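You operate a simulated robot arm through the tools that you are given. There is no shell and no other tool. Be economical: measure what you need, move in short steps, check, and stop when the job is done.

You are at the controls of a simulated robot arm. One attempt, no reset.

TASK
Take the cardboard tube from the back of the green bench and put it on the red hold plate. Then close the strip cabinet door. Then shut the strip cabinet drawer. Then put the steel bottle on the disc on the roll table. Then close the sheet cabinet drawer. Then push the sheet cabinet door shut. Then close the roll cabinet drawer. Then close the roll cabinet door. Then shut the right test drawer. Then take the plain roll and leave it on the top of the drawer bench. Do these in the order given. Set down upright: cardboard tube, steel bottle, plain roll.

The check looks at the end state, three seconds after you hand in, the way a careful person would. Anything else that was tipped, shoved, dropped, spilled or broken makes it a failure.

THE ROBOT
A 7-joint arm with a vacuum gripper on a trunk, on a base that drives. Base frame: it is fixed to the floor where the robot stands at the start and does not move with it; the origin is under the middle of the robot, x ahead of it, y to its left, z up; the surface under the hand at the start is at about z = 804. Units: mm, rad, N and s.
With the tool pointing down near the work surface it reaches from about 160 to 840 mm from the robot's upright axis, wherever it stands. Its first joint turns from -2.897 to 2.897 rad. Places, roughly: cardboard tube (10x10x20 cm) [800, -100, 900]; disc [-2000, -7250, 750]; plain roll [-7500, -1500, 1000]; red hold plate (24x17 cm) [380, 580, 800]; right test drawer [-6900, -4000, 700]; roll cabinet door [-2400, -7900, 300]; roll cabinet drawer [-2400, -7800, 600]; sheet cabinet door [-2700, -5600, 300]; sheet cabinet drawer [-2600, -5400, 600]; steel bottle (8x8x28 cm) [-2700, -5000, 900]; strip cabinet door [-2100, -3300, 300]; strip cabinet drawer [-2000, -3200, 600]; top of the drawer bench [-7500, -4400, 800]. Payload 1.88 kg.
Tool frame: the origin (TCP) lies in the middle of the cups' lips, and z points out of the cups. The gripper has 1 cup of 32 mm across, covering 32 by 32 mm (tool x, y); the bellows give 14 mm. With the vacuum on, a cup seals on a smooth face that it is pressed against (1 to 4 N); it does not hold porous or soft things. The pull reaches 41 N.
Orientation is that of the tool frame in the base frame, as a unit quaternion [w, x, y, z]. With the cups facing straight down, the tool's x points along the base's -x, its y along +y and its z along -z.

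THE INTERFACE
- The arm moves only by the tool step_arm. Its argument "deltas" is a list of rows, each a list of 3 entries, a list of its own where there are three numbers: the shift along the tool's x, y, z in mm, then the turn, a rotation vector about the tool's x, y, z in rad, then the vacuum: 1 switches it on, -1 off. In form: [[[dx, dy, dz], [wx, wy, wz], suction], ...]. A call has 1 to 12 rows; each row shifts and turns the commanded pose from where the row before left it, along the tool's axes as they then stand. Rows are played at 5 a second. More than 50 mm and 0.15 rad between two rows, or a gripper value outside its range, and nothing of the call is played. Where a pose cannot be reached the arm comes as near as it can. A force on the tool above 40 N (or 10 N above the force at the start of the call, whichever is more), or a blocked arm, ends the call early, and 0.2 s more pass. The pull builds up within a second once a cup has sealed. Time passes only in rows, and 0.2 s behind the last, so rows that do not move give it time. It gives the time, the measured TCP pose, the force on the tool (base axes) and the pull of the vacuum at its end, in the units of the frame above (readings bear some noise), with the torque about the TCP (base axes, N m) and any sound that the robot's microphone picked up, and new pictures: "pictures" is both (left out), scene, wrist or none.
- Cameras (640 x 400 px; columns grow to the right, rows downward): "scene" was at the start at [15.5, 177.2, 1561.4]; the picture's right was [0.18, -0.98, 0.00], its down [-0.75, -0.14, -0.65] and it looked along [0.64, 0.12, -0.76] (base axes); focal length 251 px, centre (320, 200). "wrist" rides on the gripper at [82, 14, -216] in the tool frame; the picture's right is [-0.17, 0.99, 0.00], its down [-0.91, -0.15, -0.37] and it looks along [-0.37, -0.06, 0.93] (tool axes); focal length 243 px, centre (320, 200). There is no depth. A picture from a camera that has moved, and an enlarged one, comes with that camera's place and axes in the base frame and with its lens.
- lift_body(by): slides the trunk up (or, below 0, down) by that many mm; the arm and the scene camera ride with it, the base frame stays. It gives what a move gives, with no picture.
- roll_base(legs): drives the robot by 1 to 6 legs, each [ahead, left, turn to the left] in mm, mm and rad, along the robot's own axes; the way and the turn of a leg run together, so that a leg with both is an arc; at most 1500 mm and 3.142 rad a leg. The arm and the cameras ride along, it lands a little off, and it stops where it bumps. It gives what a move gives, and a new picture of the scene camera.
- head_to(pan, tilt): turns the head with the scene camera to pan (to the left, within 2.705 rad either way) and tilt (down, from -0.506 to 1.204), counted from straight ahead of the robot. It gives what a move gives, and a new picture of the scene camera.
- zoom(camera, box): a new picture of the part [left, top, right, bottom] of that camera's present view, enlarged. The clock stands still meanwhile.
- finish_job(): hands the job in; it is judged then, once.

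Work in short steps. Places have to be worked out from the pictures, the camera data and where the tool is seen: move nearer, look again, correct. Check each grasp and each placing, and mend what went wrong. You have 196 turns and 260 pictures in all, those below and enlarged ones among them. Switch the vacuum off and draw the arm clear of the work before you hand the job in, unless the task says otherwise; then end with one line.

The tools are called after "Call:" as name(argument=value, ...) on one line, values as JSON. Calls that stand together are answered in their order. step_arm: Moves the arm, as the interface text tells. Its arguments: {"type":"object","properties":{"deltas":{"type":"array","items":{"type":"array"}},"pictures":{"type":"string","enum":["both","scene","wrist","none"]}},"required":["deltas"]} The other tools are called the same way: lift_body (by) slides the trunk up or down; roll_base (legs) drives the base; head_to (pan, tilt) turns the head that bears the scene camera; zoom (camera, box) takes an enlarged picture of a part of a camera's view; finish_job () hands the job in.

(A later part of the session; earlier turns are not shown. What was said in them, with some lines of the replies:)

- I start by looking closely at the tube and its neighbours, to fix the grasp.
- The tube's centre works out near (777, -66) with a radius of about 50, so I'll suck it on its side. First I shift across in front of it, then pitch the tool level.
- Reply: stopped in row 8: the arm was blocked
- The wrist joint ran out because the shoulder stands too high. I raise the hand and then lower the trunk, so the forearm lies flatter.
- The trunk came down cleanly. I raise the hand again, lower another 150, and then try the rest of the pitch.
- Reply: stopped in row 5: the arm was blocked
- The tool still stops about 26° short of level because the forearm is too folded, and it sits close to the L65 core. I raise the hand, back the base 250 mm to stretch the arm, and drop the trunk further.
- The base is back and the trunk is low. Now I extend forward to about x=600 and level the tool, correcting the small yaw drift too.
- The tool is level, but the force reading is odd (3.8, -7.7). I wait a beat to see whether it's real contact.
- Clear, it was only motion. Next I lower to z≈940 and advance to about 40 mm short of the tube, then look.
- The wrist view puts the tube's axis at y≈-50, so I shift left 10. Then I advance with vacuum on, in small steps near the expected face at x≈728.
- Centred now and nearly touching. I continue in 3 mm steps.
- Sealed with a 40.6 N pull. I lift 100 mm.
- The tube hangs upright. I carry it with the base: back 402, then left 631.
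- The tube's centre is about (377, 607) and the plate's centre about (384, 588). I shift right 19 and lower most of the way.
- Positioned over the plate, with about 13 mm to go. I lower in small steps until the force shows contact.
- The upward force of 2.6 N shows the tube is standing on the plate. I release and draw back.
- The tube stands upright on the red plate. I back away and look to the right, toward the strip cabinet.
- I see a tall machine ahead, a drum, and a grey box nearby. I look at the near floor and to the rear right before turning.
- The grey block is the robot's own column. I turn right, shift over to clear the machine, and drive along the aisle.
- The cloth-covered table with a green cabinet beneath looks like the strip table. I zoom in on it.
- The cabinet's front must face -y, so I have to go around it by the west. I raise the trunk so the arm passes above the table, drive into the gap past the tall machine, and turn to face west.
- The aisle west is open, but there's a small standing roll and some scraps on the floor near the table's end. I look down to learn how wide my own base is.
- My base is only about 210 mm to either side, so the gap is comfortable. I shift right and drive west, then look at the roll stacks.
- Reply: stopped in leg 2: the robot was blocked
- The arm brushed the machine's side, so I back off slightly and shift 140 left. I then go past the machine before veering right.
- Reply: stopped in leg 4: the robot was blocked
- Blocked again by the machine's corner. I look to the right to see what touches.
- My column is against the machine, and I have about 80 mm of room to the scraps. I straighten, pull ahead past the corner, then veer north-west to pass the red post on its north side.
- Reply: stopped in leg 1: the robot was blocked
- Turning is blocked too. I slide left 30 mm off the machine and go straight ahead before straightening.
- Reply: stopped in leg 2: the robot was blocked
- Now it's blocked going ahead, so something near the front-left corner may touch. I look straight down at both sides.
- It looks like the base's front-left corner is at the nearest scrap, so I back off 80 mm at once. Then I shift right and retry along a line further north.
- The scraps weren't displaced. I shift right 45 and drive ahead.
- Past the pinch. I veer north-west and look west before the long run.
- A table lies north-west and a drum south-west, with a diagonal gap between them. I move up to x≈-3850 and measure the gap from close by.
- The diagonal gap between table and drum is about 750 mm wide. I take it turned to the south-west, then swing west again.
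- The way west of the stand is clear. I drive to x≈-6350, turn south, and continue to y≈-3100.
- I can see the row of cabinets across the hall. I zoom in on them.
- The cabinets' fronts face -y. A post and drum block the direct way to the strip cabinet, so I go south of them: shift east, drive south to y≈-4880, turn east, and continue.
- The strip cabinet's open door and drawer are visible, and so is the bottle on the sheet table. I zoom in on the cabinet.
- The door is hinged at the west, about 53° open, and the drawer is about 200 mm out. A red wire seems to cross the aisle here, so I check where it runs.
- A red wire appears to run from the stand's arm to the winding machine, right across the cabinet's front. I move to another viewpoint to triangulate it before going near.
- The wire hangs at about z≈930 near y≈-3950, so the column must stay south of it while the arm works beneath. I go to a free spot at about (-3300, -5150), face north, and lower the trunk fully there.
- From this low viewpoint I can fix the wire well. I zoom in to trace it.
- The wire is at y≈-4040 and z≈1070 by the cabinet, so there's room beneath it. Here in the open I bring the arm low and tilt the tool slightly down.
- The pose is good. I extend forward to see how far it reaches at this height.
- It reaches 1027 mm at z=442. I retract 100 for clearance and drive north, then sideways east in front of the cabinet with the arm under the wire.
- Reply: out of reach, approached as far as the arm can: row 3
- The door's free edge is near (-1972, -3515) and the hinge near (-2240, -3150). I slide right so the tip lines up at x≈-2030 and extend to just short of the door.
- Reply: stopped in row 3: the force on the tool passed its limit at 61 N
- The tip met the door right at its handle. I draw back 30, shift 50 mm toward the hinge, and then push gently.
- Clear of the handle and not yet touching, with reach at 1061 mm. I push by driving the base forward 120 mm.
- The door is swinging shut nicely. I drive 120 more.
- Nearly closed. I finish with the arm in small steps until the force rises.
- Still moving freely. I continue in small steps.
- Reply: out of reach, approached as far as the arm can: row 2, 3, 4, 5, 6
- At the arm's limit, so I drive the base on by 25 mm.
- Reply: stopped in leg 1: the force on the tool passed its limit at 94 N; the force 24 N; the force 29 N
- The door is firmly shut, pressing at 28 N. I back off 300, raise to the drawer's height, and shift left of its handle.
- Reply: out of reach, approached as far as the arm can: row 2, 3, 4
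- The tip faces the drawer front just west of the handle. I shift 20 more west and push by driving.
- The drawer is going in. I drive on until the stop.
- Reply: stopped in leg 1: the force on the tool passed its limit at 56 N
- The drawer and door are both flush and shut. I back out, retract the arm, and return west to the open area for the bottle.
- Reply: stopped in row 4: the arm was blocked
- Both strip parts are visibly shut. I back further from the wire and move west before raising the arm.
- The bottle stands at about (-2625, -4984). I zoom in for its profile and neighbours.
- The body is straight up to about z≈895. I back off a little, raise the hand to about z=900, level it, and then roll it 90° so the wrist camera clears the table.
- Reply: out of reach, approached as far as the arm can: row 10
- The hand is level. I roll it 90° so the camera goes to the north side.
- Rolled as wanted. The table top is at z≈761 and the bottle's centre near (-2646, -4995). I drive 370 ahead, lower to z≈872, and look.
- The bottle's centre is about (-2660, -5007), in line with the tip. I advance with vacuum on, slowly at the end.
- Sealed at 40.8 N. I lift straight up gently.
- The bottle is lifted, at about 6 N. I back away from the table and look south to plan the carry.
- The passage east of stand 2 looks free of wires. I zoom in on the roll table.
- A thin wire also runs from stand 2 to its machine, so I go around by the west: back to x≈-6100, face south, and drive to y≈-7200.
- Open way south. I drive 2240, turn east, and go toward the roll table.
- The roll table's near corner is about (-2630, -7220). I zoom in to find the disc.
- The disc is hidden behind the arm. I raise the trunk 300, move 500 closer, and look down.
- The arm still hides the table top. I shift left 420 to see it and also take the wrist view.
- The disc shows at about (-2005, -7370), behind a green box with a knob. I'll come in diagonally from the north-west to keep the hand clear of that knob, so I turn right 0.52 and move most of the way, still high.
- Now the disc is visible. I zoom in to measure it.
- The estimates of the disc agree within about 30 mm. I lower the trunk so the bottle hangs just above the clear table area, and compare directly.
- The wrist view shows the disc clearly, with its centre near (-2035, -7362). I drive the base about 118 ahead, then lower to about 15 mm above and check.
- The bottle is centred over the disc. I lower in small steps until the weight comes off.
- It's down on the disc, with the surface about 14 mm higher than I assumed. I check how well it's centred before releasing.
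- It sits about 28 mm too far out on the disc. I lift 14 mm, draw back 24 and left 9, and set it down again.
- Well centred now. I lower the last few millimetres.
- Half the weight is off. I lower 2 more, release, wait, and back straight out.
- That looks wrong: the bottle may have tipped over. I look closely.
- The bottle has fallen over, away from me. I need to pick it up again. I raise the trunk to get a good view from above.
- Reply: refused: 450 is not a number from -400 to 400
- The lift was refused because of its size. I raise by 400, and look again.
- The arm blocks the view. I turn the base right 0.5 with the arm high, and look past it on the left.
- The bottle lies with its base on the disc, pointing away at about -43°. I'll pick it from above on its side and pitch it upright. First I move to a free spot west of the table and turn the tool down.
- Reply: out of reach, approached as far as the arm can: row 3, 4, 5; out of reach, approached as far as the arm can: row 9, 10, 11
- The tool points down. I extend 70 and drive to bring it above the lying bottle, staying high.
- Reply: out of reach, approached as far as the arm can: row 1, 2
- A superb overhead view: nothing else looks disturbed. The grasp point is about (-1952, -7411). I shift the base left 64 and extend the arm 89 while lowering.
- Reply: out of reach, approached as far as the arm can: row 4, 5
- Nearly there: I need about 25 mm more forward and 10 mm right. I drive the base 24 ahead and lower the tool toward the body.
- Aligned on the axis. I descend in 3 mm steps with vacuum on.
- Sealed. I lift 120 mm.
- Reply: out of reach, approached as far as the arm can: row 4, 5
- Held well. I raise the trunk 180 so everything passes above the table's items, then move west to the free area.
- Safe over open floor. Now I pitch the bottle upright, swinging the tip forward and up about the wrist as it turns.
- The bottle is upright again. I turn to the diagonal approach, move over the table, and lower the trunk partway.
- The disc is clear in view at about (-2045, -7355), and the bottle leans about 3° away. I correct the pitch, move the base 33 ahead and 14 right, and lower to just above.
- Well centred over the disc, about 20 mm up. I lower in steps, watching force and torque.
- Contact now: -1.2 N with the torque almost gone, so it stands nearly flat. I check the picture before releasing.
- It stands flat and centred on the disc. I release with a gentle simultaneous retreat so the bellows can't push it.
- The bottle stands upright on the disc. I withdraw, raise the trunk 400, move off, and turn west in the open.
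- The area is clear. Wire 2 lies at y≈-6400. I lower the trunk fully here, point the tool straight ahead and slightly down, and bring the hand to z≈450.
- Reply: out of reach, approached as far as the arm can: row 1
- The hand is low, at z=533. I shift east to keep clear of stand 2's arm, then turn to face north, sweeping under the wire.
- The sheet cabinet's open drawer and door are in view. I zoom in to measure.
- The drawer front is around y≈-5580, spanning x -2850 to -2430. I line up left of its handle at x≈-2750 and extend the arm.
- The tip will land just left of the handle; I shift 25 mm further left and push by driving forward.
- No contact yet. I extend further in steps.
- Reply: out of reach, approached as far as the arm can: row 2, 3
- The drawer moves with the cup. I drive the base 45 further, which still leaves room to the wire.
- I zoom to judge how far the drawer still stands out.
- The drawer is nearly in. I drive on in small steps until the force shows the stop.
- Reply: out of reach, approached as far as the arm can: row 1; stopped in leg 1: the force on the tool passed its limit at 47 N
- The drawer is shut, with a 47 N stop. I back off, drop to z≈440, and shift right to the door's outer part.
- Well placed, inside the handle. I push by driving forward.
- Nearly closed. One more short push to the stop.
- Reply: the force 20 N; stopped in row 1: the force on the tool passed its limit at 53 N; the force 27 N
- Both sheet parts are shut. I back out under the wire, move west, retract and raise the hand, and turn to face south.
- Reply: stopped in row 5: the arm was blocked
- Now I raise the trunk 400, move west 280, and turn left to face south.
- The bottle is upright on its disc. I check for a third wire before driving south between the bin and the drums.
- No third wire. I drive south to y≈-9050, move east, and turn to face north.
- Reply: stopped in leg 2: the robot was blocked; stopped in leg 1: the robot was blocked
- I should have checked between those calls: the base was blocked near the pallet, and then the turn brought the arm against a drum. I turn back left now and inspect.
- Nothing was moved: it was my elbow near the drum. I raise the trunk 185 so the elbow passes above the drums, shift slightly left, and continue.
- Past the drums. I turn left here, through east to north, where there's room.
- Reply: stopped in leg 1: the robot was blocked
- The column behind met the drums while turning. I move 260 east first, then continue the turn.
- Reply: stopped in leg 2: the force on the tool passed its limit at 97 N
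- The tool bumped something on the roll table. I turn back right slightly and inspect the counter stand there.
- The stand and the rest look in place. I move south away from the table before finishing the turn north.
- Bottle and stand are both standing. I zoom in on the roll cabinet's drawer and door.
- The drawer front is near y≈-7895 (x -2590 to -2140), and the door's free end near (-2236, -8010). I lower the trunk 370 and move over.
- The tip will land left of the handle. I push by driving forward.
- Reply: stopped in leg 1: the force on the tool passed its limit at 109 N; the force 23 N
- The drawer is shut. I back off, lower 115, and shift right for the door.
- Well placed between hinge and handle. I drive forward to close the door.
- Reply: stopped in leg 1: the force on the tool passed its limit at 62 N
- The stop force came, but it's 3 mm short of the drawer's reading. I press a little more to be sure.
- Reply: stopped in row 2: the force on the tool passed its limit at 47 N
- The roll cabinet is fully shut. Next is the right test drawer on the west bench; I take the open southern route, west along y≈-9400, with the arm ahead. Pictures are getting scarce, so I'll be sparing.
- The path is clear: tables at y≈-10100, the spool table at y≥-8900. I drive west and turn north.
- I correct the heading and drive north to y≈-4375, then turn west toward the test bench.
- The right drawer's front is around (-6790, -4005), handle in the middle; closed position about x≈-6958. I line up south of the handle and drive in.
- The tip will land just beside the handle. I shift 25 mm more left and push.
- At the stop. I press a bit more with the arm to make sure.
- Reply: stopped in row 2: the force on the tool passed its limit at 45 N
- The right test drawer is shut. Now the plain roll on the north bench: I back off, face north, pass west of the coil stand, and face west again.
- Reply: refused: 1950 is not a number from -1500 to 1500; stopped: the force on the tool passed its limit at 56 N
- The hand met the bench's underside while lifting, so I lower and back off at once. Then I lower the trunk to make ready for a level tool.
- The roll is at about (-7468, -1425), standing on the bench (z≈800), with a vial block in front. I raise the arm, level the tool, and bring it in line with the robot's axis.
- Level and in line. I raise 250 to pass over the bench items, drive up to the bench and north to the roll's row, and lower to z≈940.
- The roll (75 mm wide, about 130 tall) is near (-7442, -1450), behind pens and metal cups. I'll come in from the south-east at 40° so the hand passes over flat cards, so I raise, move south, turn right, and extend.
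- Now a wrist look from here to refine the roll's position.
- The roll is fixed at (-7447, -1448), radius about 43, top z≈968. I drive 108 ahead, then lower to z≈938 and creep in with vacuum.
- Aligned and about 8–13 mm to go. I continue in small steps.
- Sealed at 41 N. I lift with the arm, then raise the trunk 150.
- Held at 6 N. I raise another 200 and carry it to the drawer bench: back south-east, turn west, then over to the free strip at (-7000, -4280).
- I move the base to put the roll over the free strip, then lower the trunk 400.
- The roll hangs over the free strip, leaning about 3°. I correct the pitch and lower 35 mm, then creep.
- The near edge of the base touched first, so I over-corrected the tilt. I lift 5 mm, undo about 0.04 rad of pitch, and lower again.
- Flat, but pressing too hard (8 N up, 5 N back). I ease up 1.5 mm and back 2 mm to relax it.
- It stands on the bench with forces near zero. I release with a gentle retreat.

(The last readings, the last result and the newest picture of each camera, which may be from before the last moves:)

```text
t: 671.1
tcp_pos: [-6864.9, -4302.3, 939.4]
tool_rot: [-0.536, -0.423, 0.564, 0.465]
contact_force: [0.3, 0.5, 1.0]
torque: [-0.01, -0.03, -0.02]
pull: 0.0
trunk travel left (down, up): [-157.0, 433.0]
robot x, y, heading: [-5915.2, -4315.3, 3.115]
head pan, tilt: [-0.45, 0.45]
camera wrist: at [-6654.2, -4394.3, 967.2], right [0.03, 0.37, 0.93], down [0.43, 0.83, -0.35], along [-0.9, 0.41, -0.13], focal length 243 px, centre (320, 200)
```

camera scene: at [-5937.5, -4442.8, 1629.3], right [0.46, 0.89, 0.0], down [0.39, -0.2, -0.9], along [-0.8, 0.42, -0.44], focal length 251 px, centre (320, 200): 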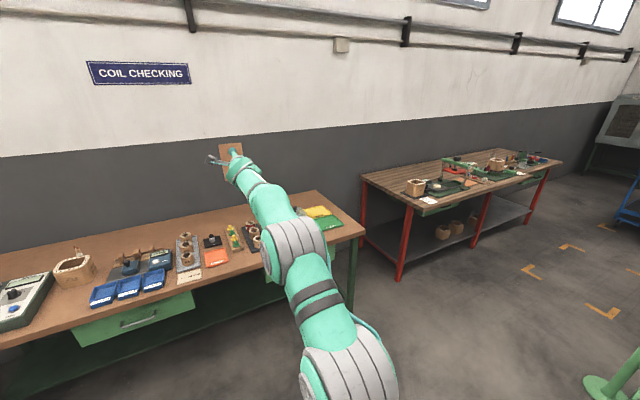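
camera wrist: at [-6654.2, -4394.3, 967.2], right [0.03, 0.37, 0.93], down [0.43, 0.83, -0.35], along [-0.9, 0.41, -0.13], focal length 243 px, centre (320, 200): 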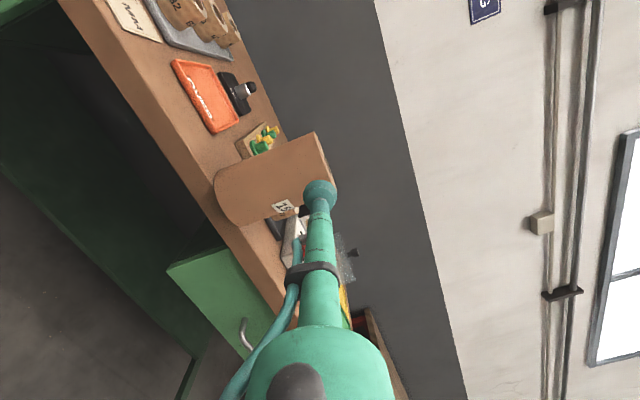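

The roll stands upright on the bench top. I draw back clear of the work and take a last look.

Call:
roll_base(legs=[[-350, 0, 0]])

Call:
zoom(camera="scene", box=[80, 160, 400, 340])

```text
t: 673.4
tcp_pos: [-6519.0, -4315.4, 937.4]
tool_rot: [-0.536, -0.424, 0.563, 0.464]
contact_force: [-0.6, -0.3, 0.4]
torque: [0.02, -0.01, -0.03]
pull: 0.1
trunk travel left (down, up): [-157.0, 433.0]
robot x, y, heading: [-5562.7, -4325.0, 3.115]
head pan, tilt: [-0.45, 0.45]
camera scene: at [-5590.6, -4452.9, 1229.3], right [0.46, 0.89, 0.0], down [0.39, -0.2, -0.9], along [-0.8, 0.41, -0.44], focal length 251 px, centre (320, 200)
```

scene: 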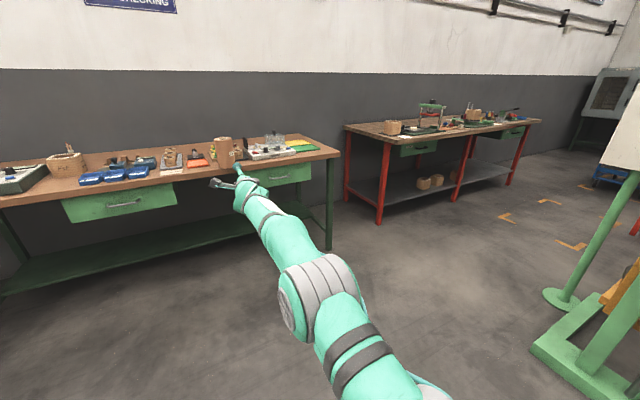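

```text
2.00 times, centred on (240, 250) of scene
camera zoom: at [-5590.6, -4452.9, 1229.3], right [0.46, 0.89, 0.0], down [0.39, -0.2, -0.9], along [-0.8, 0.41, -0.44], focal length 501 px, centre (480, 100)
```

zoom: 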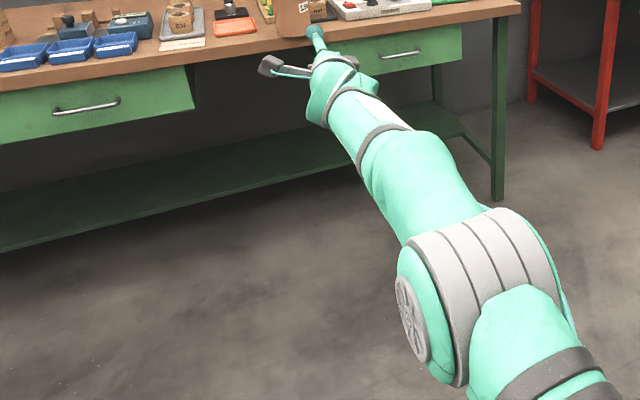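

The roll stands upright, the right drawer is shut, the vacuum is off, and the arm is clear. I hand in the job.

Call:
finish_job()

```text
The job is handed in.
```

All ten steps were done in the order given and handed in, but the steel bottle tipped over on its first release and I had to stand it back up on the disc. The tool also bumped the counter stand on the roll table and the underside of the north bench, and the arm or base touched a drum and the tall machine; nothing looked tipped or broken afterwards, though the counter stand may have shifted by about 20 mm, which is close to my measuring error.
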